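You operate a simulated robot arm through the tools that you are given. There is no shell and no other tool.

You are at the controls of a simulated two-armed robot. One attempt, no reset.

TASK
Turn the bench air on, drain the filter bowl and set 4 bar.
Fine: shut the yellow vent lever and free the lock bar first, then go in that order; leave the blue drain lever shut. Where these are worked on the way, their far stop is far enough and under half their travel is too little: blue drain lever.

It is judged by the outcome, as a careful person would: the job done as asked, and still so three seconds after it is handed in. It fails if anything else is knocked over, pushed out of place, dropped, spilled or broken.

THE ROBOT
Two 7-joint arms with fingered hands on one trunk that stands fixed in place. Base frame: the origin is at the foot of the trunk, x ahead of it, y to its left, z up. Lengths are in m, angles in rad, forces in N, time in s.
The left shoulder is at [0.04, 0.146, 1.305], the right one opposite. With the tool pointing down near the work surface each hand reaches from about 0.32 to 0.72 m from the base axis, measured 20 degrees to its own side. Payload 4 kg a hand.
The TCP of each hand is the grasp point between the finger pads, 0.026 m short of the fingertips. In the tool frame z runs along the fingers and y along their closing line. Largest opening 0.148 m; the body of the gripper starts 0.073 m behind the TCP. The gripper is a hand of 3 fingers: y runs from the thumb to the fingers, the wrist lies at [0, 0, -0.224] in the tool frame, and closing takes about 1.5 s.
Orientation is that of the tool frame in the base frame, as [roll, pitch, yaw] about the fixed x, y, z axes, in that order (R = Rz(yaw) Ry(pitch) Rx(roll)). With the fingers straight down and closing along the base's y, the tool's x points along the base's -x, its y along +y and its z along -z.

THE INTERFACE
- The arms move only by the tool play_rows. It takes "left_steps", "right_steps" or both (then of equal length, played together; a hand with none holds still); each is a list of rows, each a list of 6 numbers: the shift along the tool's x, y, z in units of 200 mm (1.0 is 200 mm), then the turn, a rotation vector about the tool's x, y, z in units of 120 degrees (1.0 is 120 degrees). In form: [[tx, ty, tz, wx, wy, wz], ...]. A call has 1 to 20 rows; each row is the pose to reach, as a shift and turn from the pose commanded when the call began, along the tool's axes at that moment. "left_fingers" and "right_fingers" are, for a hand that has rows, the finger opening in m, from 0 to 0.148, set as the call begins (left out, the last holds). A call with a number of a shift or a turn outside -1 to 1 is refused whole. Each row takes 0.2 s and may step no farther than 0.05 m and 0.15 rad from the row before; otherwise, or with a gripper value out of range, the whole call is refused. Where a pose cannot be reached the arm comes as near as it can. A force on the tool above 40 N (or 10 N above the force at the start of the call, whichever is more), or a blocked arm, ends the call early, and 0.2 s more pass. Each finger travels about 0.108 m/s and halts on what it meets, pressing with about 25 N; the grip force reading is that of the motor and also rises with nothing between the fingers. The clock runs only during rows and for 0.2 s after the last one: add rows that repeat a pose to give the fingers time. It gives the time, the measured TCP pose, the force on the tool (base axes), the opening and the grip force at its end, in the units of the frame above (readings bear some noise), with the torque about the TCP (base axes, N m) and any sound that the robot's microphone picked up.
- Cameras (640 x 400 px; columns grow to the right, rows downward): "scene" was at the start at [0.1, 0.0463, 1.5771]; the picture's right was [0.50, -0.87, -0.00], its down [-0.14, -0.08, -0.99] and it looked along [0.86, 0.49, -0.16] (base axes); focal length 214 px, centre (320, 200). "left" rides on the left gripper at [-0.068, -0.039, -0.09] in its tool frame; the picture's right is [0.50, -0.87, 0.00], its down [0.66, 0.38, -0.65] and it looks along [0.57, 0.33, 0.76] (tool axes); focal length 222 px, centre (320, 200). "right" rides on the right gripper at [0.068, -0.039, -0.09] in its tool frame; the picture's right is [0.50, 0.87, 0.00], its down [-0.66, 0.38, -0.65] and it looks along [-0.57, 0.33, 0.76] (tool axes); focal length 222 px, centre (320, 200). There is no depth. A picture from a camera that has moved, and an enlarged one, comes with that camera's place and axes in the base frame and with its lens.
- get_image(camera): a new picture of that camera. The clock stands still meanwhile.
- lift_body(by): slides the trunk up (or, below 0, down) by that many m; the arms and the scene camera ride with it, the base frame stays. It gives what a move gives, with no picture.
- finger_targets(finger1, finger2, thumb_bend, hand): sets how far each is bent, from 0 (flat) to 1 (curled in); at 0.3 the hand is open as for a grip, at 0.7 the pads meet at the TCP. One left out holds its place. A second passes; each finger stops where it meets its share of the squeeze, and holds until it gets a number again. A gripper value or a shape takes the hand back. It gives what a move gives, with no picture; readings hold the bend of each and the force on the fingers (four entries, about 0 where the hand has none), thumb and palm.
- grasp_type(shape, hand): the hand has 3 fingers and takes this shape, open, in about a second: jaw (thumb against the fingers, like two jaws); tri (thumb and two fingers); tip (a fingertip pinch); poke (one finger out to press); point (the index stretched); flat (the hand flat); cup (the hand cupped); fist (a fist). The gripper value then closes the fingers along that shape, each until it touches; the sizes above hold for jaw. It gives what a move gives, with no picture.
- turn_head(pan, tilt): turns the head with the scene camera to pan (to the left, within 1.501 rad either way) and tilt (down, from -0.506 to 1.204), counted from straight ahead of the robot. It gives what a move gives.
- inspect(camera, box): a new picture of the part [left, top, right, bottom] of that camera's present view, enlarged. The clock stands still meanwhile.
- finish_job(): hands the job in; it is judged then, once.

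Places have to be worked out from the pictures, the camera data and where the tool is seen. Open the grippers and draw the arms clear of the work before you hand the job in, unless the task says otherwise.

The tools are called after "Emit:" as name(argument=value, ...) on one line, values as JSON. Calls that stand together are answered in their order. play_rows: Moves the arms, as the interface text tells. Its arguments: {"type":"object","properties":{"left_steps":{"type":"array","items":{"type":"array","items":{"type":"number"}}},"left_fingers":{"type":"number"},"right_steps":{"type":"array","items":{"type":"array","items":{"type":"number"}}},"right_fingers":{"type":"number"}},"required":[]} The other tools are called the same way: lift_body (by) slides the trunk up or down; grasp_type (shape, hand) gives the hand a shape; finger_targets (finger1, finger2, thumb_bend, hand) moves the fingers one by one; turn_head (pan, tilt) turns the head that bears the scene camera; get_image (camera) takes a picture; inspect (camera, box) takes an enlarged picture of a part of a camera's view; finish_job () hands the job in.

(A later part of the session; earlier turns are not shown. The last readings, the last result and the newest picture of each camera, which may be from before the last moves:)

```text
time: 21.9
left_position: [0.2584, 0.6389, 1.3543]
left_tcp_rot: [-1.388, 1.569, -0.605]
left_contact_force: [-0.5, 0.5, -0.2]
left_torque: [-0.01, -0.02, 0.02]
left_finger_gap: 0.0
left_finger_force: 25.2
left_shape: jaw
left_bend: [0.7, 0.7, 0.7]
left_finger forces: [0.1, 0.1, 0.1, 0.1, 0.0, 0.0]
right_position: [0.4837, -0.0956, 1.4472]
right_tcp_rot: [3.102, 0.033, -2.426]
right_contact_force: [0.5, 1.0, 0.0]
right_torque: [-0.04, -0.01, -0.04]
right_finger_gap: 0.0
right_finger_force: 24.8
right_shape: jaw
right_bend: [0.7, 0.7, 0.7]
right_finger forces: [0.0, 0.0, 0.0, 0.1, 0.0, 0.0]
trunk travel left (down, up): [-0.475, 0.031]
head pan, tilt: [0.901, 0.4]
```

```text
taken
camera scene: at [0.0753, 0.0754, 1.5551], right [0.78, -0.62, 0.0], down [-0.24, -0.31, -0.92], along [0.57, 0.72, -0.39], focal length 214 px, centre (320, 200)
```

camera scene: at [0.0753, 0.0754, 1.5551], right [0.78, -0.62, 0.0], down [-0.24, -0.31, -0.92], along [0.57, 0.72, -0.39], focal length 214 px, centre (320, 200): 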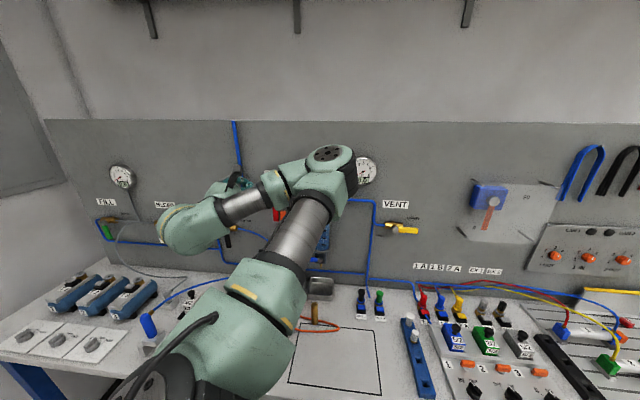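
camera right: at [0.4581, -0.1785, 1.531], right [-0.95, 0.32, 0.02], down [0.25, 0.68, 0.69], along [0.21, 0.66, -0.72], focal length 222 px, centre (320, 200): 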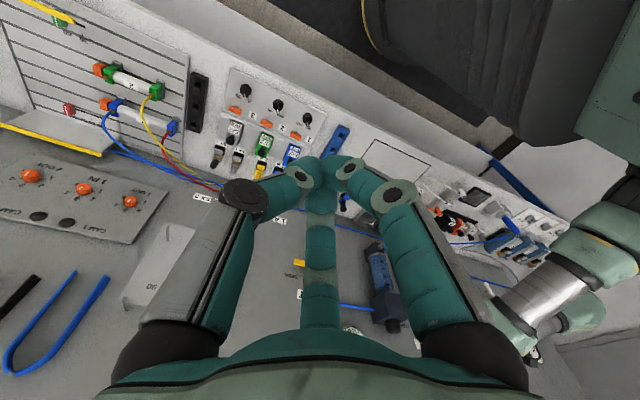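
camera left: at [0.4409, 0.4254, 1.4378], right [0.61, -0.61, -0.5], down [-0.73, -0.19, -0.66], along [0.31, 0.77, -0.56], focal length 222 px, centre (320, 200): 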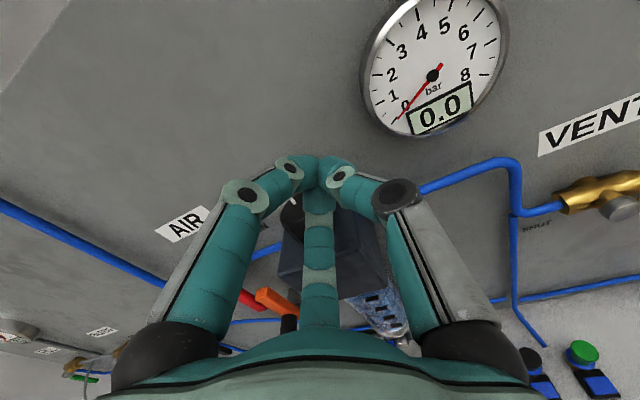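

The left arm is back on the left. For the right arm the wrist roll seems to have been the limit, so I turn it back about 45 degrees and bring it in again with a rolled hand.

Emit:
play_rows(right_steps=[[-0.093, 0.107, 0, 0, 0, 0.063], [-0.186, 0.214, 0, 0, 0, 0.127], [-0.279, 0.321, 0, 0, 0, 0.19], [-0.372, 0.428, 0, 0, 0, 0.253], [-0.465, 0.535, 0, 0, 0, 0.317], [-0.558, 0.642, 0, 0, 0, 0.38]])

Emit:
get_image(camera="scene")

```text
time: 23.2
left_position: [0.2589, 0.6399, 1.3557]
left_tcp_rot: [-2.151, 1.57, -1.369]
left_contact_force: [-0.6, 0.5, 0.5]
left_torque: [-0.03, 0.0, 0.0]
left_finger_gap: 0.0
left_finger_force: 25.0
left_shape: jaw
left_bend: [0.7, 0.7, 0.7]
left_finger forces: [0.0, 0.0, 0.0, 0.1, 0.0, 0.0]
right_position: [0.4834, 0.0747, 1.4553]
right_tcp_rot: [3.087, -0.003, 3.061]
right_contact_force: [1.0, 0.3, 0.4]
right_torque: [0.01, 0.03, -0.02]
right_finger_gap: 0.0001
right_finger_force: 25.0
right_shape: jaw
right_bend: [0.7, 0.7, 0.7]
right_finger forces: [0.1, 0.0, 0.0, 0.0, 0.0, 0.0]
trunk travel left (down, up): [-0.475, 0.031]
head pan, tilt: [0.901, 0.4]
```

```text
taken
camera scene: at [0.0769, 0.0756, 1.555], right [0.78, -0.62, 0.0], down [-0.24, -0.31, -0.92], along [0.57, 0.72, -0.39], focal length 214 px, centre (320, 200)
```

scene: 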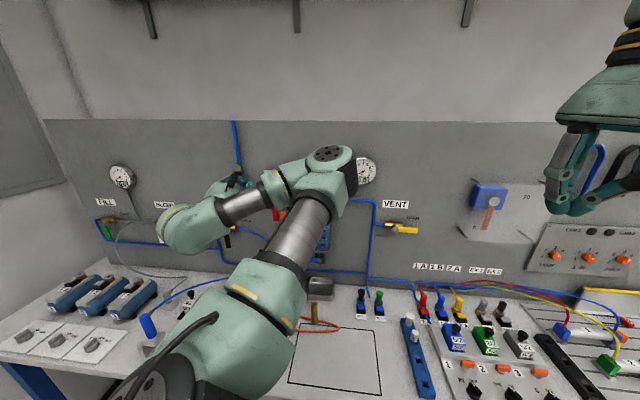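

The right hand is at [0.483, 0.075, 1.455] with yaw near zero. I swing it up to point at the panel with a 45 degree roll while moving in front of the vent.

Emit:
play_rows(right_steps=[[-0.0645, 0.1, 0.0675, -0.0508, -0.0432, 0], [-0.129, 0.2, 0.135, -0.1015, -0.0864, 0], [-0.1935, 0.3, 0.2025, -0.1523, -0.1296, 0], [-0.258, 0.4, 0.27, -0.203, -0.1728, 0], [-0.3225, 0.5, 0.3375, -0.2538, -0.216, 0], [-0.387, 0.6, 0.405, -0.3046, -0.2592, 0], [-0.4515, 0.7, 0.4725, -0.3553, -0.3024, 0], [-0.516, 0.8, 0.54, -0.4061, -0.3456, 0], [-0.5805, 0.9, 0.6075, -0.4568, -0.3888, 0], [-0.645, 1.0, 0.675, -0.5076, -0.432, 0]])

Emit:
get_image(camera="scene")

Emit:
get_image(camera="right")

```text
time: 25.4
left_position: [0.259, 0.6381, 1.3551]
left_tcp_rot: [-0.731, 1.57, 0.053]
left_contact_force: [0.1, -0.1, 0.2]
left_torque: [-0.02, 0.01, -0.01]
left_finger_gap: 0.0
left_finger_force: 24.5
left_shape: jaw
left_bend: [0.7, 0.7, 0.7]
left_finger forces: [0.1, 0.0, 0.0, 0.0, 0.1, 0.0]
right_position: [0.6469, 0.2662, 1.3393]
right_tcp_rot: [1.754, 0.656, 2.489]
right_contact_force: [-0.2, 0.2, 0.6]
right_torque: [0.02, 0.0, -0.03]
right_finger_gap: 0.0002
right_finger_force: 25.3
right_shape: jaw
right_bend: [0.7, 0.7, 0.7]
right_finger forces: [0.1, 0.0, 0.1, 0.0, 0.0, 0.0]
right hand out of reach, approached as far as the arm can: row 10
trunk travel left (down, up): [-0.475, 0.031]
head pan, tilt: [0.901, 0.4]
```

```text
taken
camera scene: at [0.0779, 0.0736, 1.5551], right [0.78, -0.62, 0.0], down [-0.24, -0.31, -0.92], along [0.57, 0.72, -0.39], focal length 214 px, centre (320, 200)
```

scene: 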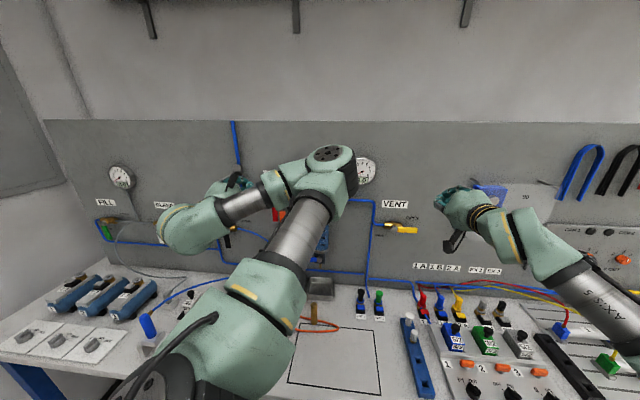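

```text
taken
camera right: at [0.5573, 0.2142, 1.2798], right [-0.63, 0.68, 0.37], down [-0.17, -0.59, 0.79], along [0.75, 0.43, 0.49], focal length 222 px, centre (320, 200)
```

right: 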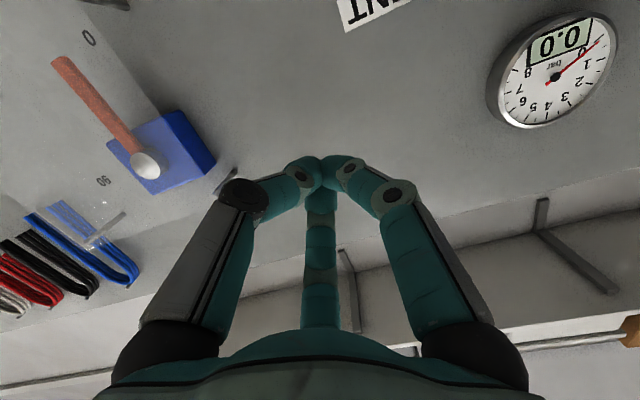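

The hand now points into the panel with z_tool ≈ [0.68, 0.71, -0.14], at a=0.27, n=0.65, z=1.34. I test going lower.

Emit:
play_rows(right_steps=[[0.082, -0.105, 0.019, 0, 0, 0], [0.164, -0.21, 0.037, 0, 0, 0], [0.246, -0.314, 0.056, 0, 0, 0], [0.246, -0.314, 0.056, 0, 0, 0]])

Emit:
get_image(camera="scene")

Emit:
get_image(camera="right")

```text
time: 26.4
left_position: [0.2584, 0.6371, 1.3573]
left_tcp_rot: [-2.972, 1.571, -2.187]
left_contact_force: [-0.4, 0.6, 0.3]
left_torque: [0.0, -0.03, -0.01]
left_finger_gap: 0.0
left_finger_force: 25.1
left_shape: jaw
left_bend: [0.7, 0.7, 0.7]
left_finger forces: [0.0, 0.0, 0.0, 0.1, 0.0, 0.0]
right_position: [0.6747, 0.2626, 1.2673]
right_tcp_rot: [1.757, 0.654, 2.494]
right_contact_force: [-0.6, -0.4, -0.3]
right_torque: [0.0, -0.01, 0.0]
right_finger_gap: 0.0
right_finger_force: 24.8
right_shape: jaw
right_bend: [0.7, 0.7, 0.7]
right_finger forces: [0.0, 0.0, 0.0, 0.0, 0.1, 0.0]
right hand out of reach, approached as far as the arm can: row 1, 2, 3, 4
trunk travel left (down, up): [-0.475, 0.031]
head pan, tilt: [0.901, 0.4]
```

```text
taken
camera scene: at [0.0768, 0.0728, 1.5552], right [0.78, -0.62, 0.0], down [-0.24, -0.31, -0.92], along [0.57, 0.72, -0.39], focal length 214 px, centre (320, 200)
```

scene: 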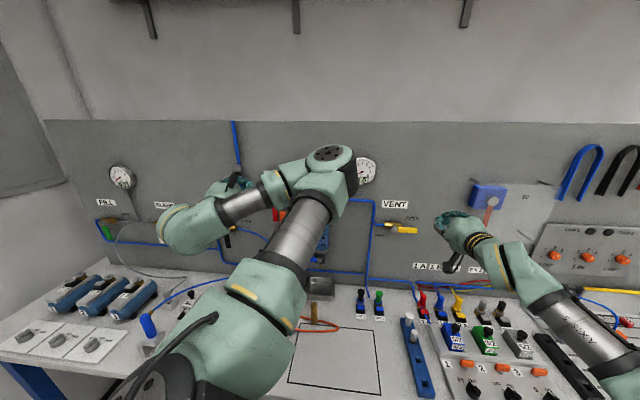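

```text
taken
camera right: at [0.5848, 0.2114, 1.2085], right [-0.63, 0.68, 0.37], down [-0.17, -0.59, 0.79], along [0.75, 0.44, 0.49], focal length 222 px, centre (320, 200)
```

right: 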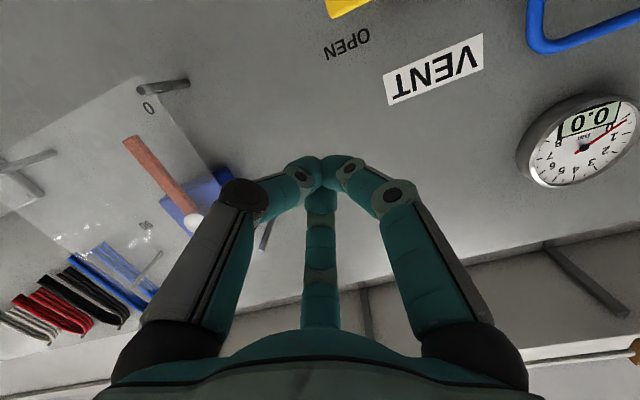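

It reaches z=1.267 now but drifts right to a≈0.29. I roll the hand about 30 degrees further and ask for a=0.245, to see whether the reach improves.

Emit:
play_rows(right_steps=[[0.05, 0.028, 0, 0, 0, 0.0625], [0.1, 0.057, 0, 0, 0, 0.125], [0.15, 0.085, 0, 0, 0, 0.1875], [0.2025, 0.114, 0, 0, 0, 0.25], [0.2025, 0.114, 0, 0, 0, 0.25]])

Emit:
get_image(camera="right")

Emit:
get_image(camera="scene")

```text
time: 27.6
left_position: [0.2593, 0.6368, 1.3571]
left_tcp_rot: [-2.713, 1.57, -1.928]
left_contact_force: [0.0, 0.6, 0.0]
left_torque: [0.01, 0.0, -0.02]
left_finger_gap: 0.0
left_finger_force: 24.6
left_shape: jaw
left_bend: [0.7, 0.7, 0.7]
left_finger forces: [0.1, 0.0, 0.0, 0.0, 0.1, 0.0]
right_position: [0.6929, 0.2983, 1.2642]
right_tcp_rot: [1.71, 0.139, 2.393]
right_contact_force: [0.2, 0.5, 0.2]
right_torque: [0.02, -0.03, 0.0]
right_finger_gap: 0.0
right_finger_force: 24.5
right_shape: jaw
right_bend: [0.7, 0.7, 0.7]
right_finger forces: [0.0, 0.0, 0.0, 0.1, 0.0, 0.1]
right hand out of reach, approached as far as the arm can: row 1, 2, 3, 4, 5
trunk travel left (down, up): [-0.475, 0.031]
head pan, tilt: [0.901, 0.4]
```

```text
taken
camera right: at [0.5812, 0.2714, 1.2263], right [-0.37, 0.51, 0.78], down [0.02, -0.83, 0.55], along [0.93, 0.22, 0.3], focal length 222 px, centre (320, 200)
```

right: 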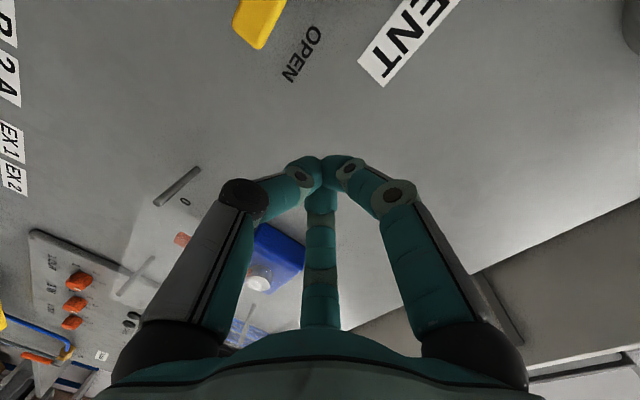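

```text
taken
camera scene: at [0.0772, 0.0728, 1.5551], right [0.78, -0.62, 0.0], down [-0.24, -0.31, -0.92], along [0.57, 0.72, -0.39], focal length 214 px, centre (320, 200)
```

scene: 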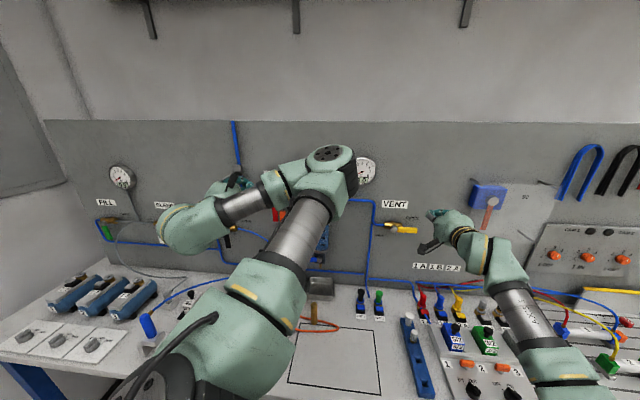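

The roll helped: a=0.28, n=0.70, z=1.264, with thumb below and fingers above, which suits pressing the lever down. I move to just above the lever's outer half, at a≈0.235.

Emit:
play_rows(right_steps=[[0.075, -0.005, 0.06, 0, 0, 0], [0.15, -0.01, 0.12, 0, 0, 0], [0.223, -0.014, 0.18, 0, 0, 0], [0.223, -0.014, 0.18, 0, 0, 0]])

Emit:
inspect(camera="scene", box=[350, 180, 510, 280])

Emit:
get_image(camera="right")

```text
time: 28.6
left_position: [0.259, 0.6374, 1.3567]
left_tcp_rot: [-0.11, 1.57, 0.676]
left_contact_force: [-0.4, 0.4, -0.8]
left_torque: [0.02, 0.05, 0.02]
left_finger_gap: 0.0
left_finger_force: 24.5
left_shape: jaw
left_bend: [0.7, 0.7, 0.7]
left_finger forces: [0.1, 0.0, 0.0, 0.1, 0.1, 0.1]
right_position: [0.693, 0.3041, 1.2581]
right_tcp_rot: [1.708, 0.141, 2.391]
right_contact_force: [0.2, 0.4, 0.0]
right_torque: [-0.02, 0.0, -0.01]
right_finger_gap: 0.0
right_finger_force: 25.2
right_shape: jaw
right_bend: [0.7, 0.7, 0.7]
right_finger forces: [0.0, 0.0, 0.0, 0.0, 0.0, 0.1]
right hand out of reach, approached as far as the arm can: row 1, 2, 3, 4
trunk travel left (down, up): [-0.475, 0.031]
head pan, tilt: [0.901, 0.4]
```

```text
4.00 times, centred on (430, 230) of scene
camera zoom: at [0.0771, 0.0732, 1.5551], right [0.78, -0.62, 0.0], down [-0.24, -0.31, -0.92], along [0.57, 0.72, -0.39], focal length 858 px, centre (-120, 80)
```

zoom: 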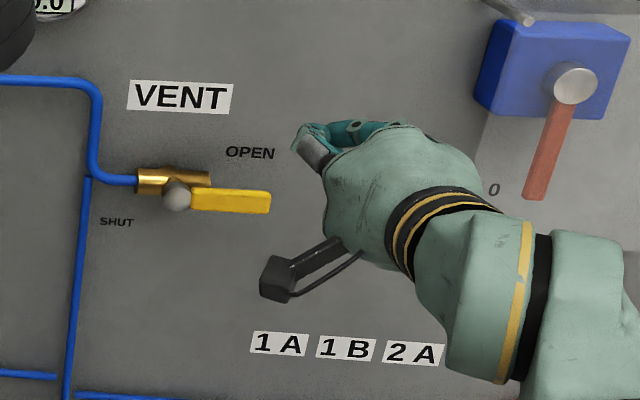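

```text
taken
camera right: at [0.5813, 0.2779, 1.2211], right [-0.37, 0.51, 0.78], down [0.02, -0.83, 0.55], along [0.93, 0.22, 0.3], focal length 222 px, centre (320, 200)
```

right: 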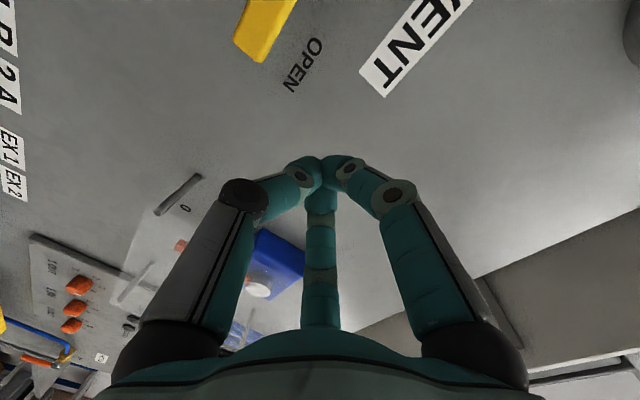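

The right arm stops at its full wrist reach of about 0.58 m, just short of the lever, so the left arm (wrist needed at 0.49 m) must do the vent. I back the right hand out and park it low on the right again.

Emit:
play_rows(right_steps=[[0, 0, -0.15, 0, 0, 0], [0, 0, -0.3, 0, 0, -0.06], [0, 0, -0.45, 0, 0, -0.12], [0, 0, -0.6, 0, 0, -0.18], [0, 0, -0.7, 0, 0, -0.25]])

Emit:
play_rows(right_steps=[[-0.066, 0.035, -0.1, 0.0508, 0.0432, 0], [-0.133, 0.07, -0.2, 0.1015, 0.0864, 0], [-0.2, 0.105, -0.3, 0.1523, 0.1296, 0], [-0.265, 0.14, -0.4, 0.203, 0.1728, 0], [-0.33, 0.175, -0.5, 0.2538, 0.216, 0], [-0.4, 0.21, -0.6, 0.3046, 0.2592, 0], [-0.465, 0.245, -0.7, 0.3553, 0.3024, 0], [-0.53, 0.28, -0.8, 0.4061, 0.3456, 0], [-0.6, 0.315, -0.9, 0.4568, 0.3888, 0], [-0.663, 0.351, -1.0, 0.5076, 0.432, 0]])

Emit:
get_image(camera="scene")

```text
time: 29.9
left_position: [0.2585, 0.6369, 1.3568]
left_tcp_rot: [0.187, 1.57, 0.969]
left_contact_force: [-0.4, -0.1, 0.2]
left_torque: [0.01, 0.01, 0.01]
left_finger_gap: 0.0002
left_finger_force: 24.8
left_shape: jaw
left_bend: [0.7, 0.7, 0.7]
left_finger forces: [0.0, 0.0, 0.0, 0.0, 0.1, 0.1]
right_position: [0.6362, 0.1882, 1.2977]
right_tcp_rot: [1.77, 0.653, 2.52]
right_contact_force: [0.2, 0.7, 0.4]
right_torque: [0.0, 0.01, -0.02]
right_finger_gap: 0.0
right_finger_force: 24.8
right_shape: jaw
right_bend: [0.7, 0.7, 0.7]
right_finger forces: [0.1, 0.1, 0.0, 0.0, 0.0, 0.0]
right hand out of reach, approached as far as the arm can: row 1, 2, 3, 4, 5
trunk travel left (down, up): [-0.475, 0.031]
head pan, tilt: [0.901, 0.4]
```

```text
time: 32.0
left_position: [0.2596, 0.6347, 1.3593]
left_tcp_rot: [0.797, 1.57, 1.583]
left_contact_force: [-0.5, 0.1, 0.0]
left_torque: [-0.02, 0.02, 0.03]
left_finger_gap: 0.0
left_finger_force: 25.2
left_shape: jaw
left_bend: [0.7, 0.7, 0.7]
left_finger forces: [0.0, 0.0, 0.0, 0.0, 0.0, 0.1]
right_position: [0.5451, 0.047, 1.4325]
right_tcp_rot: [2.977, 0.076, 3.051]
right_contact_force: [-0.7, -0.5, 0.2]
right_torque: [0.04, -0.03, -0.02]
right_finger_gap: 0.0
right_finger_force: 25.0
right_shape: jaw
right_bend: [0.7, 0.7, 0.7]
right_finger forces: [0.0, 0.0, 0.0, 0.0, 0.1, 0.0]
right hand out of reach, approached as far as the arm can: row 9, 10
trunk travel left (down, up): [-0.475, 0.031]
head pan, tilt: [0.901, 0.4]
```

```text
taken
camera scene: at [0.0775, 0.07, 1.5552], right [0.78, -0.62, 0.0], down [-0.24, -0.3, -0.92], along [0.57, 0.72, -0.39], focal length 214 px, centre (320, 200)
```

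scene: 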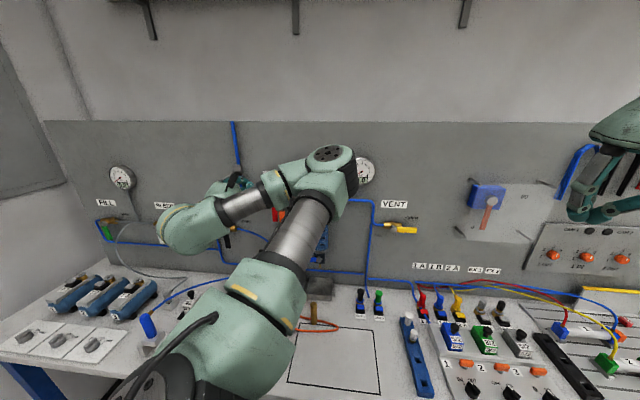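

The right hand is clear again. I move it further right, and at the same time fold the left hand back to pointing down so it can be re-approached to the vent with a better elbow posture.

Emit:
play_rows(left_steps=[[-0.041, -0.063, -0.037, 0, 0.068, 0], [-0.082, -0.125, -0.074, 0, 0.136, 0], [-0.123, -0.188, -0.111, 0, 0.2045, 0], [-0.164, -0.251, -0.148, 0, 0.273, 0], [-0.205, -0.314, -0.185, 0, 0.341, 0], [-0.245, -0.376, -0.222, 0, 0.409, 0], [-0.286, -0.439, -0.259, 0, 0.477, 0], [-0.327, -0.502, -0.296, 0, 0.545, 0], [-0.368, -0.565, -0.333, 0, 0.614, 0], [-0.409, -0.627, -0.37, 0, 0.682, 0], [-0.45, -0.69, -0.407, 0, 0.75, 0]], right_steps=[[0.04, -0.13, 0, 0, 0, 0], [0.08, -0.26, 0, 0, 0, 0], [0.12, -0.39, 0, 0, 0, 0], [0.16, -0.52, 0, 0, 0, 0], [0.2, -0.65, 0, 0, 0, 0], [0.25, -0.8, 0, 0, 0, 0], [0.25, -1.0, 0, 0, 0, 0], [0.25, -1.0, 0, 0, 0, 0], [0.25, -1.0, 0, 0, 0, 0], [0.25, -1.0, 0, 0, 0, 0], [0.25, -1.0, 0, 0, 0, 0]])

Emit:
get_image(camera="scene")

```text
time: 34.5
left_position: [0.2995, 0.4813, 1.4484]
left_tcp_rot: [-3.141, -0.001, -2.356]
left_contact_force: [0.6, 0.5, 0.0]
left_torque: [-0.01, 0.0, 0.0]
left_finger_gap: 0.0
left_finger_force: 25.3
left_shape: jaw
left_bend: [0.7, 0.7, 0.7]
left_finger forces: [0.0, 0.0, 0.0, 0.0, 0.1, 0.0]
right_position: [0.4812, -0.1413, 1.3985]
right_tcp_rot: [2.979, 0.075, 3.053]
right_contact_force: [-0.1, 0.8, -0.5]
right_torque: [0.04, 0.02, 0.01]
right_finger_gap: 0.0
right_finger_force: 24.5
right_shape: jaw
right_bend: [0.7, 0.7, 0.7]
right_finger forces: [0.1, 0.0, 0.0, 0.0, 0.0, 0.1]
trunk travel left (down, up): [-0.475, 0.031]
head pan, tilt: [0.901, 0.4]
```

```text
taken
camera scene: at [0.077, 0.0719, 1.5552], right [0.78, -0.62, 0.0], down [-0.24, -0.3, -0.92], along [0.57, 0.72, -0.39], focal length 214 px, centre (320, 200)
```

scene: 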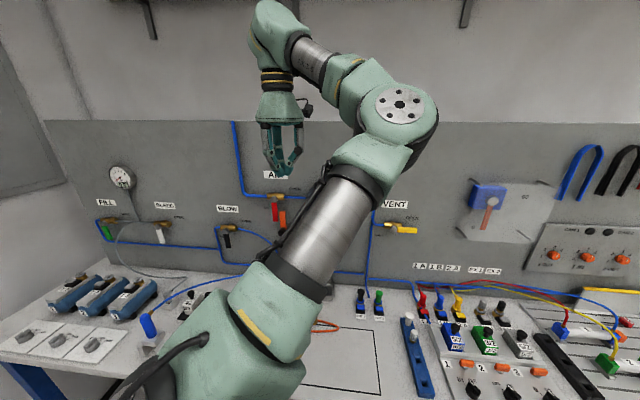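

The left hand points down at [0.30, 0.48, 1.45]. I slide it rightwards in this posture towards [0.50, 0.25, 1.45], in front of the vent.

Emit:
play_rows(left_steps=[[0.01, -0.19, 0, 0, 0, 0], [0.02, -0.38, 0, 0, 0, 0], [0.03, -0.57, 0, 0, 0, 0], [0.05, -0.76, 0, 0, 0, 0], [0.06, -0.9, 0, 0, 0, 0]])

Emit:
get_image(camera="scene")

```text
time: 35.6
left_position: [0.4201, 0.3444, 1.446]
left_tcp_rot: [3.14, 0.003, -2.356]
left_contact_force: [0.4, 0.0, -0.5]
left_torque: [-0.01, -0.02, 0.0]
left_finger_gap: 0.0
left_finger_force: 24.5
left_shape: jaw
left_bend: [0.7, 0.7, 0.7]
left_finger forces: [0.0, 0.0, 0.0, 0.1, 0.0, 0.0]
right_position: [0.4817, -0.1429, 1.3988]
right_tcp_rot: [2.977, 0.074, 3.052]
right_contact_force: [-0.4, 0.2, -0.7]
right_torque: [0.02, -0.03, 0.03]
right_finger_gap: 0.0001
right_finger_force: 25.3
right_shape: jaw
right_bend: [0.7, 0.7, 0.7]
right_finger forces: [0.1, 0.0, 0.0, 0.0, 0.1, 0.0]
trunk travel left (down, up): [-0.475, 0.031]
head pan, tilt: [0.901, 0.4]
```

```text
taken
camera scene: at [0.0776, 0.0709, 1.5552], right [0.78, -0.62, 0.0], down [-0.24, -0.3, -0.92], along [0.57, 0.72, -0.39], focal length 214 px, centre (320, 200)
```

scene: 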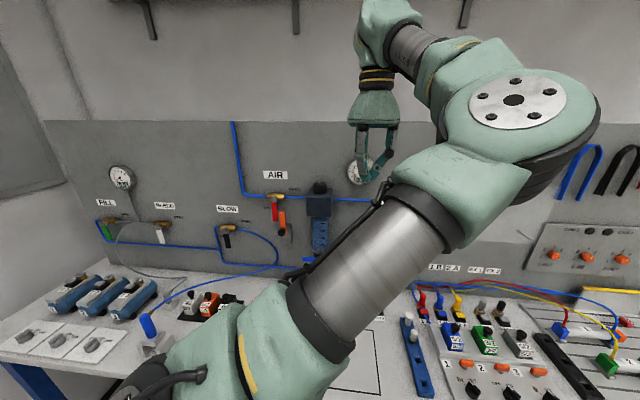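

The elbow rides high and inboard, but the hand moves freely. I now pitch it up about 60 degrees while moving over to in front of the vent lever.

Emit:
play_rows(left_steps=[[-0.06, -0.0955, 0.073, 0, -0.05, 0], [-0.12, -0.191, 0.146, 0, -0.1, 0], [-0.18, -0.2865, 0.219, 0, -0.15, 0], [-0.24, -0.382, 0.292, 0, -0.2, 0], [-0.3, -0.4775, 0.365, 0, -0.25, 0], [-0.36, -0.573, 0.438, 0, -0.3, 0], [-0.42, -0.6685, 0.511, 0, -0.35, 0], [-0.48, -0.764, 0.584, 0, -0.4, 0], [-0.54, -0.8595, 0.657, 0, -0.45, 0], [-0.6, -0.955, 0.73, 0, -0.5, 0]])

Emit:
get_image(camera="scene")

Emit:
get_image(camera="left")

```text
time: 37.9
left_position: [0.4795, 0.3333, 1.3526]
left_tcp_rot: [3.132, 1.044, -2.375]
left_contact_force: [-0.2, 1.2, -0.1]
left_torque: [-0.01, -0.03, -0.01]
left_finger_gap: 0.0
left_finger_force: 24.7
left_shape: jaw
left_bend: [0.7, 0.7, 0.7]
left_finger forces: [0.0, 0.0, 0.0, 0.0, 0.0, 0.1]
left hand out of reach, approached as far as the arm can: row 5, 6, 7, 8, 9, 10
right_position: [0.4788, -0.1406, 1.4001]
right_tcp_rot: [2.979, 0.077, 3.053]
right_contact_force: [0.6, -0.8, 0.2]
right_torque: [0.02, -0.03, -0.01]
right_finger_gap: 0.0
right_finger_force: 25.3
right_shape: jaw
right_bend: [0.7, 0.7, 0.7]
right_finger forces: [0.0, 0.1, 0.0, 0.0, 0.0, 0.0]
trunk travel left (down, up): [-0.475, 0.031]
head pan, tilt: [0.901, 0.4]
```

```text
taken
camera scene: at [0.0767, 0.0727, 1.5552], right [0.78, -0.62, 0.0], down [-0.24, -0.31, -0.92], along [0.57, 0.72, -0.39], focal length 214 px, centre (320, 200)
```

scene: 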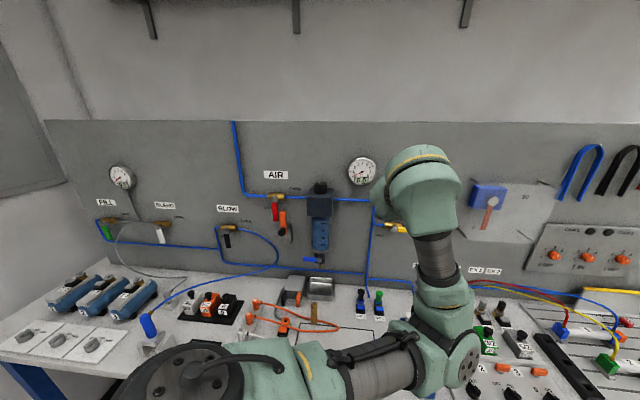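

```text
taken
camera left: at [0.4752, 0.2758, 1.4574], right [0.42, -0.79, -0.44], down [-0.91, -0.35, -0.24], along [0.03, 0.49, -0.87], focal length 222 px, centre (320, 200)
```

left: 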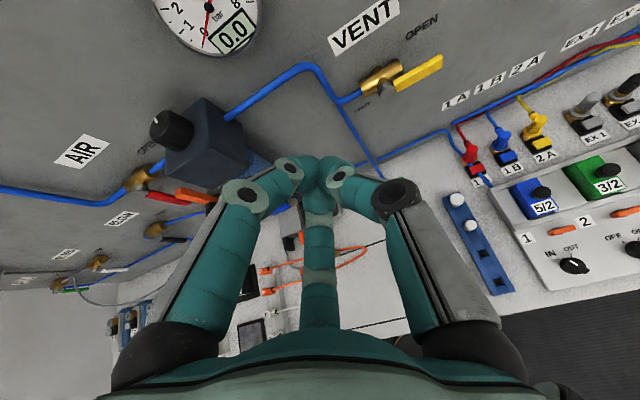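

Now the left camera has a splendid view of the gauge, knob, and vent, and the arm posture is workable (elbow low right). I advance towards the vent lever at a≈0.245, n≈0.66, z≈1.30.

Emit:
play_rows(left_steps=[[0, -0.14, 0.1, 0, 0, 0], [0, -0.28, 0.2, 0, 0, 0], [0, -0.42, 0.3, 0, 0, 0], [0, -0.56, 0.4, 0, 0, 0], [0, -0.7, 0.504, 0, 0, 0], [0, -0.7, 0.504, 0, 0, 0]])

Emit:
get_image(camera="scene")

Emit:
get_image(camera="left")

```text
time: 39.2
left_position: [0.4769, 0.3349, 1.3534]
left_tcp_rot: [3.14, 1.047, -2.362]
left_contact_force: [1.3, 0.2, 0.5]
left_torque: [0.0, 0.01, -0.02]
left_finger_gap: 0.0001
left_finger_force: 24.7
left_shape: jaw
left_bend: [0.7, 0.7, 0.7]
left_finger forces: [0.0, 0.0, 0.0, 0.0, 0.0, 0.0]
left hand out of reach, approached as far as the arm can: row 1, 2, 3, 4, 5, 6
right_position: [0.4813, -0.1415, 1.3987]
right_tcp_rot: [2.979, 0.077, 3.052]
right_contact_force: [0.0, 0.6, 0.7]
right_torque: [0.02, -0.02, -0.01]
right_finger_gap: 0.0
right_finger_force: 25.3
right_shape: jaw
right_bend: [0.7, 0.7, 0.7]
right_finger forces: [0.1, 0.0, 0.0, 0.1, 0.0, 0.1]
trunk travel left (down, up): [-0.475, 0.031]
head pan, tilt: [0.901, 0.4]
```

```text
taken
camera scene: at [0.0772, 0.0725, 1.5551], right [0.78, -0.62, 0.0], down [-0.24, -0.3, -0.92], along [0.57, 0.72, -0.39], focal length 214 px, centre (320, 200)
```

scene: 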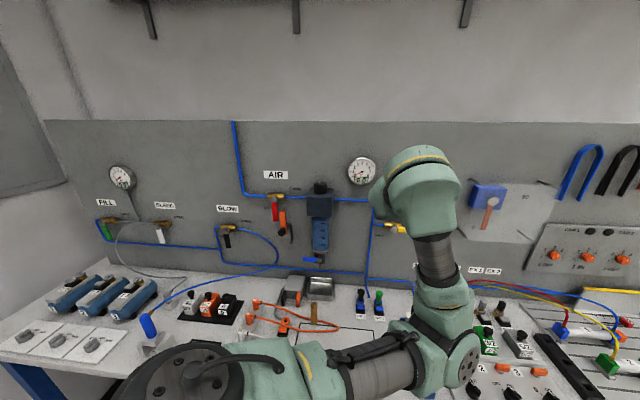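

```text
taken
camera left: at [0.4729, 0.2765, 1.4575], right [0.43, -0.79, -0.43], down [-0.9, -0.36, -0.24], along [0.03, 0.49, -0.87], focal length 222 px, centre (320, 200)
```

left: 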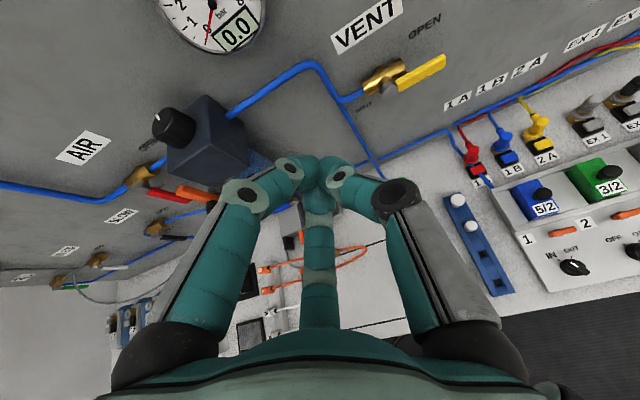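

The arm is at a joint limit in this posture. I swing the hand's heading clockwise by about 30 degrees (more straight ahead), which should relieve it, then try to advance again.

Emit:
play_rows(left_steps=[[0, 0, 0, 0.054, 0, 0.031], [0, 0, 0, 0.1075, 0, 0.062], [0, 0, 0, 0.161, 0, 0.093], [0, 0, 0, 0.215, 0, 0.124], [0, 0, 0, 0.215, 0, 0.124]])

Emit:
get_image(camera="scene")

```text
time: 40.5
left_position: [0.4825, 0.3419, 1.349]
left_tcp_rot: [3.14, 1.049, -2.88]
left_contact_force: [0.8, 0.4, -1.2]
left_torque: [-0.01, 0.0, 0.0]
left_finger_gap: 0.0002
left_finger_force: 25.1
left_shape: jaw
left_bend: [0.7, 0.7, 0.7]
left_finger forces: [0.0, 0.1, 0.1, 0.1, 0.0, 0.0]
left hand out of reach, approached as far as the arm can: row 4, 5
right_position: [0.4812, -0.1403, 1.3989]
right_tcp_rot: [2.979, 0.076, 3.053]
right_contact_force: [-0.9, 0.0, -0.1]
right_torque: [-0.03, -0.01, 0.0]
right_finger_gap: 0.0002
right_finger_force: 25.5
right_shape: jaw
right_bend: [0.7, 0.7, 0.7]
right_finger forces: [0.0, 0.1, 0.0, 0.0, 0.0, 0.0]
trunk travel left (down, up): [-0.475, 0.031]
head pan, tilt: [0.901, 0.4]
```

```text
taken
camera scene: at [0.0773, 0.0728, 1.5551], right [0.78, -0.62, 0.0], down [-0.24, -0.31, -0.92], along [0.57, 0.72, -0.39], focal length 214 px, centre (320, 200)
```

scene: 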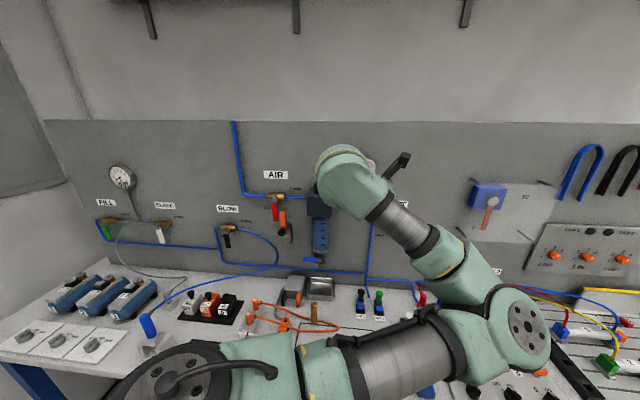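

Heading is now about 15 degrees and only the shoulder distance is limiting. I advance the left hand forward and right to in front of the vent lever.

Emit:
play_rows(left_steps=[[-0.044, -0.088, 0.136, 0, 0, 0], [-0.088, -0.176, 0.272, 0, 0, 0], [-0.132, -0.264, 0.408, 0, 0, 0], [-0.176, -0.352, 0.544, 0, 0, 0], [-0.22, -0.44, 0.68, 0, 0, 0], [-0.22, -0.44, 0.68, 0, 0, 0]])

Emit:
get_image(camera="scene")

Emit:
get_image(camera="left")

```text
time: 41.9
left_position: [0.574, 0.3081, 1.3365]
left_tcp_rot: [3.141, 1.045, -2.88]
left_contact_force: [0.4, 0.1, 0.8]
left_torque: [-0.05, 0.02, 0.01]
left_finger_gap: 0.0
left_finger_force: 25.0
left_shape: jaw
left_bend: [0.7, 0.7, 0.7]
left_finger forces: [0.1, 0.0, 0.1, 0.1, 0.0, 0.0]
left hand out of reach, approached as far as the arm can: row 3, 4, 5, 6
right_position: [0.4805, -0.1401, 1.3991]
right_tcp_rot: [2.979, 0.075, 3.052]
right_contact_force: [-0.3, 0.6, -0.1]
right_torque: [-0.04, 0.0, -0.01]
right_finger_gap: 0.0001
right_finger_force: 24.7
right_shape: jaw
right_bend: [0.7, 0.7, 0.7]
right_finger forces: [0.1, 0.0, 0.0, 0.0, 0.0, 0.0]
trunk travel left (down, up): [-0.475, 0.031]
head pan, tilt: [0.901, 0.4]
```

```text
taken
camera scene: at [0.0775, 0.0734, 1.5551], right [0.78, -0.62, 0.0], down [-0.24, -0.31, -0.92], along [0.57, 0.72, -0.39], focal length 214 px, centre (320, 200)
```

scene: 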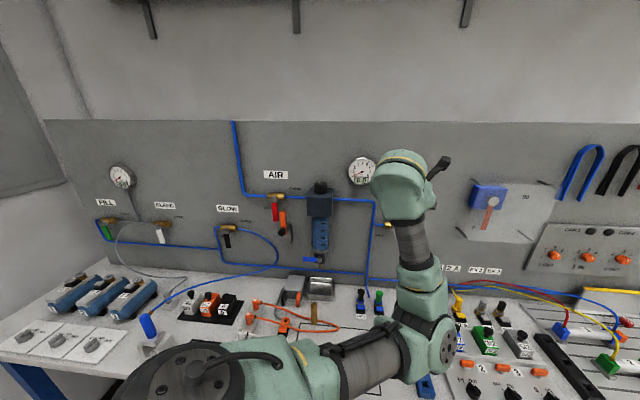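

```text
taken
camera left: at [0.5405, 0.259, 1.4396], right [-0.02, -0.9, -0.43], down [-0.96, 0.13, -0.24], along [0.27, 0.41, -0.87], focal length 222 px, centre (320, 200)
```

left: 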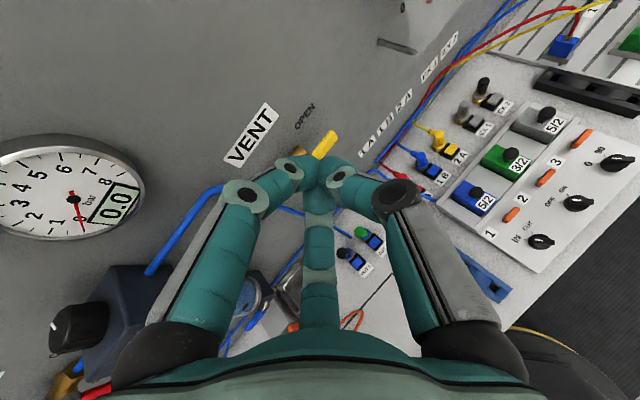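

The forearm is nearly upright from a low elbow, so the wrist bend is likely the limit. I pitch the hand up towards level while advancing, which should ease the wrist.

Emit:
play_rows(left_steps=[[0.01, -0.02, 0.095, 0, -0.05, 0], [0.02, -0.04, 0.19, 0, -0.1, 0], [0.03, -0.06, 0.285, 0, -0.15, 0], [0.04, -0.08, 0.38, 0, -0.2, 0], [0.05, -0.1, 0.475, 0, -0.25, 0], [0.05, -0.1, 0.475, 0, -0.25, 0]])

Emit:
get_image(camera="scene")

Emit:
get_image(camera="left")

```text
time: 43.2
left_position: [0.6534, 0.4168, 1.2844]
left_tcp_rot: [0.495, 1.566, 0.756]
left_contact_force: [-0.6, -0.7, -0.2]
left_torque: [0.0, 0.0, 0.01]
left_finger_gap: 0.0
left_finger_force: 24.7
left_shape: jaw
left_bend: [0.7, 0.7, 0.7]
left_finger forces: [0.0, 0.1, 0.0, 0.0, 0.0, 0.1]
left hand out of reach, approached as far as the arm can: row 1, 2, 3, 4, 5, 6
right_position: [0.4797, -0.1442, 1.3989]
right_tcp_rot: [2.976, 0.076, 3.051]
right_contact_force: [-0.3, -1.1, -0.7]
right_torque: [0.06, -0.02, -0.01]
right_finger_gap: 0.0
right_finger_force: 24.9
right_shape: jaw
right_bend: [0.7, 0.7, 0.7]
right_finger forces: [0.0, 0.0, 0.1, 0.1, 0.0, 0.0]
trunk travel left (down, up): [-0.475, 0.031]
head pan, tilt: [0.901, 0.4]
```

```text
taken
camera scene: at [0.0762, 0.07, 1.5553], right [0.78, -0.62, 0.0], down [-0.24, -0.3, -0.92], along [0.57, 0.72, -0.39], focal length 214 px, centre (320, 200)
```

scene: 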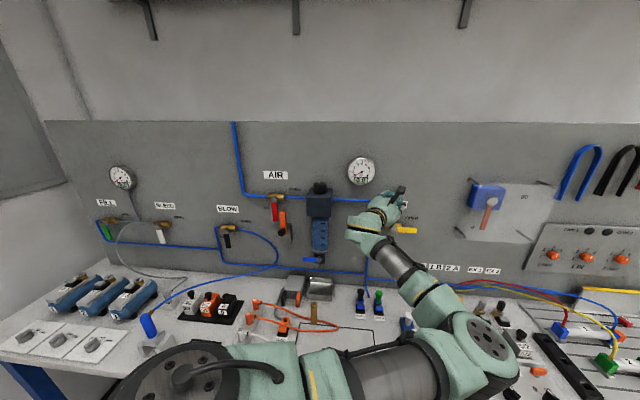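

```text
taken
camera left: at [0.5759, 0.3564, 1.3521], right [0.23, -0.84, -0.5], down [-0.73, 0.2, -0.66], along [0.65, 0.51, -0.56], focal length 222 px, centre (320, 200)
```

left: 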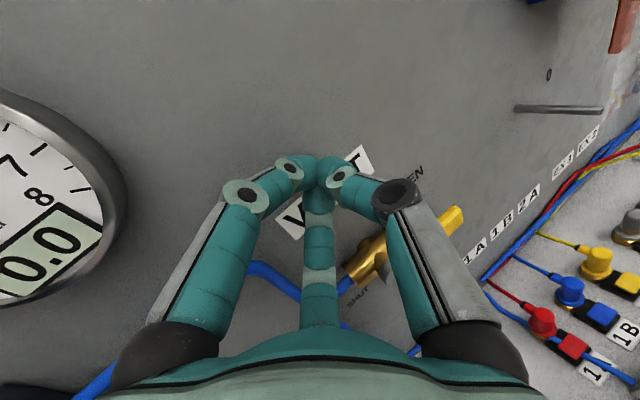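

The hand slipped past the joint limit into a good posture and now sits level, right above the vent at a≈0.17, n≈0.757, z≈1.284, without contact. I back off slightly, then shift right to above the lever's outer part in small steps.

Emit:
play_rows(left_steps=[[0, -0.05, -0.087, 0, 0, 0], [0, -0.12, -0.06, 0, 0, 0], [0, -0.19, -0.03, 0, 0, 0], [0, -0.273, 0.02, 0, 0, 0], [0, -0.273, 0.02, 0, 0, 0]])

Emit:
get_image(camera="left")

Emit:
inspect(camera="scene", box=[330, 150, 490, 250])

```text
time: 44.5
left_position: [0.6803, 0.4135, 1.2838]
left_tcp_rot: [0.26, 1.568, 0.522]
left_contact_force: [-16.8, -10.1, -2.4]
left_torque: [-0.03, 0.02, -0.05]
left_finger_gap: 0.0
left_finger_force: 25.4
left_shape: jaw
left_bend: [0.7, 0.7, 0.7]
left_finger forces: [0.1, 0.0, 0.1, 0.0, 0.0, 0.1]
left hand out of reach, approached as far as the arm can: row 1, 2, 3, 4, 5
right_position: [0.4759, -0.1444, 1.3998]
right_tcp_rot: [2.977, 0.079, 3.051]
right_contact_force: [-0.3, -0.4, 0.3]
right_torque: [0.0, 0.01, 0.01]
right_finger_gap: 0.0
right_finger_force: 24.5
right_shape: jaw
right_bend: [0.7, 0.7, 0.7]
right_finger forces: [0.0, 0.0, 0.0, 0.0, 0.0, 0.0]
trunk travel left (down, up): [-0.475, 0.031]
head pan, tilt: [0.901, 0.4]
```

```text
taken
camera left: at [0.6015, 0.352, 1.3515], right [0.23, -0.84, -0.5], down [-0.73, 0.2, -0.66], along [0.65, 0.51, -0.56], focal length 222 px, centre (320, 200)
```

left: 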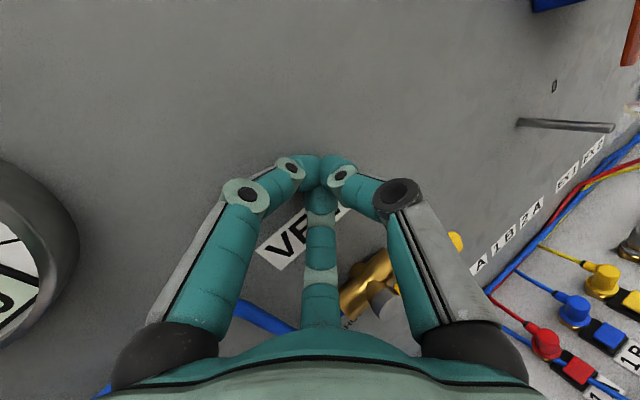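

```text
4.00 times, centred on (410, 200) of scene
camera zoom: at [0.0728, 0.07, 1.5554], right [0.78, -0.62, 0.0], down [-0.24, -0.3, -0.92], along [0.57, 0.72, -0.39], focal length 858 px, centre (-40, 200)
```

zoom: 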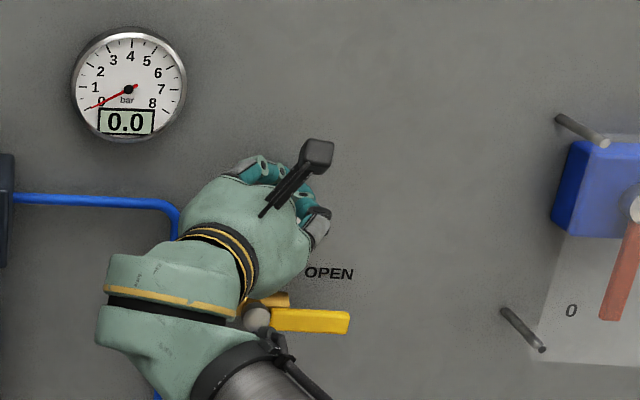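

The fingertips now touch the panel lightly (about 20 N, n≈0.796 for the tips, so the panel face is near n=0.795). I back off and turn the heading to 45 degrees, which should relieve the wrist.

Emit:
play_rows(left_steps=[[0, -0.1, -0.173, -0.04, 0, 0], [0, -0.1, -0.2, -0.1, 0, 0], [0, -0.1, -0.2, -0.16, 0, 0], [0, -0.1, -0.2, -0.22, 0, 0], [0, -0.1, -0.2, -0.25, 0, 0]])

Emit:
get_image(camera="left")

Emit:
get_image(camera="scene")

```text
time: 45.0
left_position: [0.6634, 0.4333, 1.2839]
left_tcp_rot: [-0.564, 1.565, -0.2]
left_contact_force: [-22.2, -27.8, 0.1]
left_torque: [-0.03, -0.01, -0.54]
left_finger_gap: 0.0002
left_finger_force: 25.4
left_shape: jaw
left_bend: [0.7, 0.7, 0.7]
left_finger forces: [0.1, 0.0, 0.1, 0.0, 0.0, 0.0]
left hand out of reach, approached as far as the arm can: row 1, 2
right_position: [0.4753, -0.1489, 1.3996]
right_tcp_rot: [2.974, 0.079, 3.052]
right_contact_force: [0.2, 0.2, 1.3]
right_torque: [-0.02, 0.01, -0.02]
right_finger_gap: 0.0
right_finger_force: 25.1
right_shape: jaw
right_bend: [0.7, 0.7, 0.7]
right_finger forces: [0.0, 0.0, 0.1, 0.1, 0.0, 0.0]
trunk travel left (down, up): [-0.475, 0.031]
head pan, tilt: [0.901, 0.4]
stopped in row 2 (left hand): the force on the tool passed its limit at 48 N (the readings are from after the stop); the commanded pose is now the measured one
```

```text
taken
camera left: at [0.5916, 0.3657, 1.3526], right [0.31, -0.81, -0.5], down [-0.74, 0.12, -0.66], along [0.59, 0.57, -0.56], focal length 222 px, centre (320, 200)
```

left: 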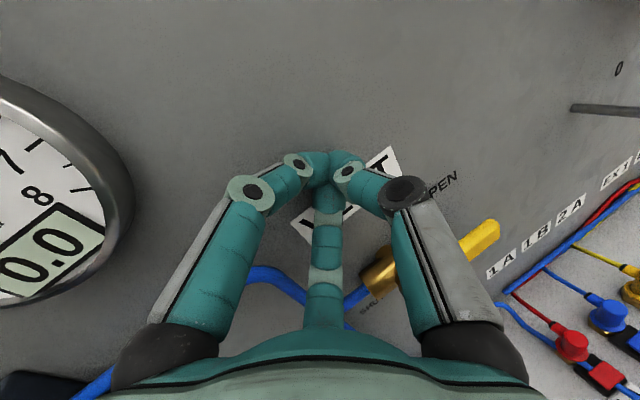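

```text
taken
camera scene: at [0.0721, 0.0651, 1.5557], right [0.78, -0.62, 0.0], down [-0.24, -0.3, -0.92], along [0.57, 0.72, -0.38], focal length 214 px, centre (320, 200)
```

scene: 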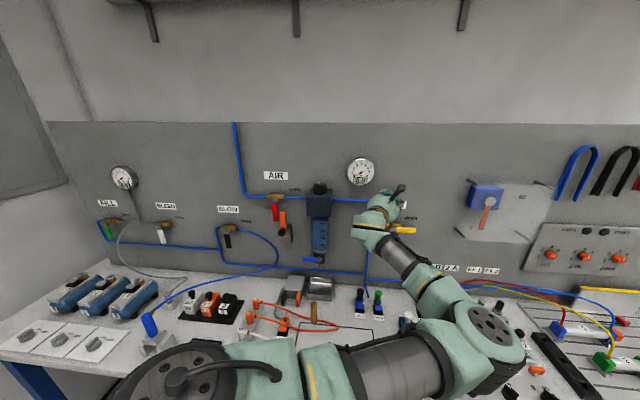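

The pressing came from the arm approximating an unreachable pose; the measured pose is now the reference. I pull straight back from the panel first and only then turn the heading.

Emit:
play_rows(left_steps=[[0, -0.1, -0.22, 0, 0, 0], [0, -0.18, -0.4, -0.04, 0, 0], [0, -0.18, -0.4, -0.1, 0, 0], [0, -0.18, -0.4, -0.16, 0, 0], [0, -0.18, -0.4, -0.2, 0, 0], [0, -0.18, -0.4, -0.2, 0, 0]])

Emit:
get_image(camera="left")

Emit:
get_image(camera="scene")

```text
time: 45.9
left_position: [0.5967, 0.4962, 1.2903]
left_tcp_rot: [-1.286, 1.566, -0.669]
left_contact_force: [-24.2, -20.7, 4.3]
left_torque: [0.12, -0.16, 0.06]
left_finger_gap: 0.0
left_finger_force: 24.9
left_shape: jaw
left_bend: [0.7, 0.7, 0.7]
left_finger forces: [54.5, 0.0, 0.0, 0.0, 0.0, 0.1]
left hand out of reach, approached as far as the arm can: row 1, 2, 3, 4
right_position: [0.4764, -0.1469, 1.3993]
right_tcp_rot: [2.975, 0.077, 3.05]
right_contact_force: [0.3, -1.0, -0.9]
right_torque: [-0.05, 0.06, -0.02]
right_finger_gap: 0.0001
right_finger_force: 24.9
right_shape: jaw
right_bend: [0.7, 0.7, 0.7]
right_finger forces: [0.0, 0.1, 0.0, 0.1, 0.0, 0.0]
trunk travel left (down, up): [-0.475, 0.031]
head pan, tilt: [0.901, 0.4]
stopped in row 4 (left hand): the force on the tool passed its limit at 77 N (the readings are from after the stop); the commanded pose is now the measured one
```

```text
taken
camera left: at [0.544, 0.4122, 1.3588], right [0.5, -0.71, -0.5], down [-0.75, -0.07, -0.66], along [0.43, 0.7, -0.57], focal length 222 px, centre (320, 200)
```

left: 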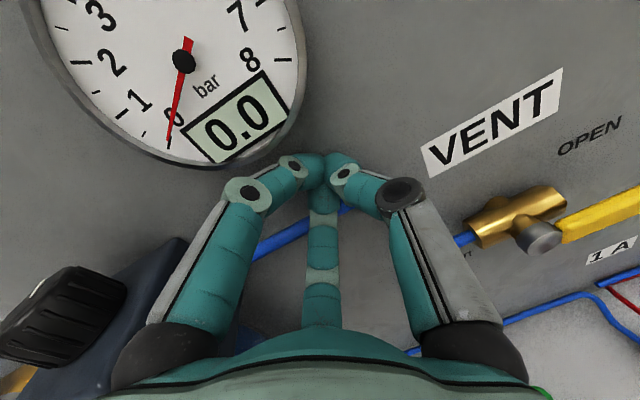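

```text
taken
camera scene: at [0.0737, 0.0678, 1.5555], right [0.78, -0.62, 0.0], down [-0.24, -0.3, -0.92], along [0.57, 0.72, -0.39], focal length 214 px, centre (320, 200)
```

scene: 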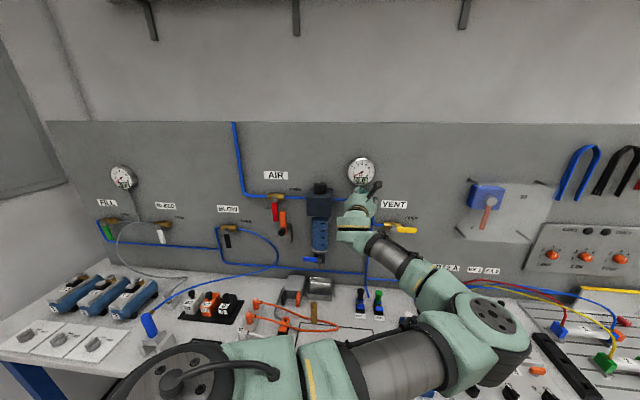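

Turning about the fingertips made the hand slide; the wrist itself is stuck near [0.41, 0.37], apparently at a shoulder limit. I swing the hand clockwise about the wrist to heading 0, which carries the fingertips away from the panel and to the right, over the vent lever.

Emit:
play_rows(left_steps=[[0, -0.1345, -0.03, 0.061, 0, 0], [0, -0.269, -0.06, 0.119, 0, 0], [0, -0.399, -0.1, 0.1775, 0, 0], [0, -0.523, -0.155, 0.236, 0, 0], [0, -0.64, -0.225, 0.294, 0, 0], [0, -0.64, -0.225, 0.294, 0, 0]])

Emit:
get_image(camera="left")

Emit:
get_image(camera="scene")

```text
time: 47.3
left_position: [0.6355, 0.3694, 1.288]
left_tcp_rot: [-1.537, 1.565, -1.54]
left_contact_force: [-0.6, 0.0, 0.6]
left_torque: [0.0, -0.01, 0.01]
left_finger_gap: 0.0
left_finger_force: 24.9
left_shape: jaw
left_bend: [0.7, 0.7, 0.7]
left_finger forces: [0.0, 0.0, 0.0, 0.0, 0.1, 0.1]
right_position: [0.4796, -0.1424, 1.3995]
right_tcp_rot: [2.979, 0.076, 3.055]
right_contact_force: [0.0, -0.5, 1.0]
right_torque: [0.03, -0.02, 0.0]
right_finger_gap: 0.0
right_finger_force: 25.3
right_shape: jaw
right_bend: [0.7, 0.7, 0.7]
right_finger forces: [0.1, 0.1, 0.0, 0.0, 0.0, 0.0]
trunk travel left (down, up): [-0.475, 0.031]
head pan, tilt: [0.901, 0.4]
```

```text
taken
camera left: at [0.5444, 0.331, 1.3564], right [0.0, -0.87, -0.49], down [-0.65, 0.38, -0.66], along [0.76, 0.32, -0.57], focal length 222 px, centre (320, 200)
```

left: 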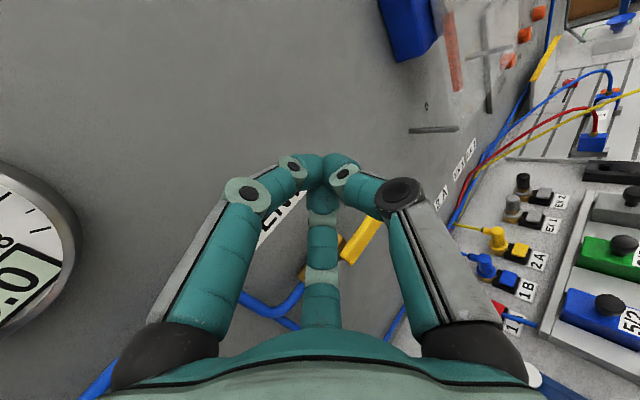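

```text
taken
camera scene: at [0.0767, 0.0724, 1.5552], right [0.78, -0.62, 0.0], down [-0.24, -0.3, -0.92], along [0.57, 0.72, -0.39], focal length 214 px, centre (320, 200)
```

scene: 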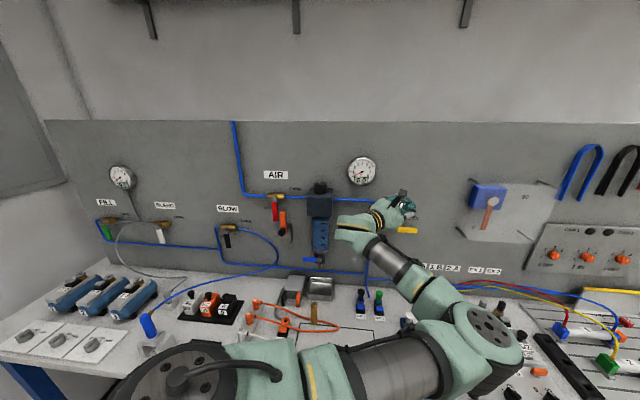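

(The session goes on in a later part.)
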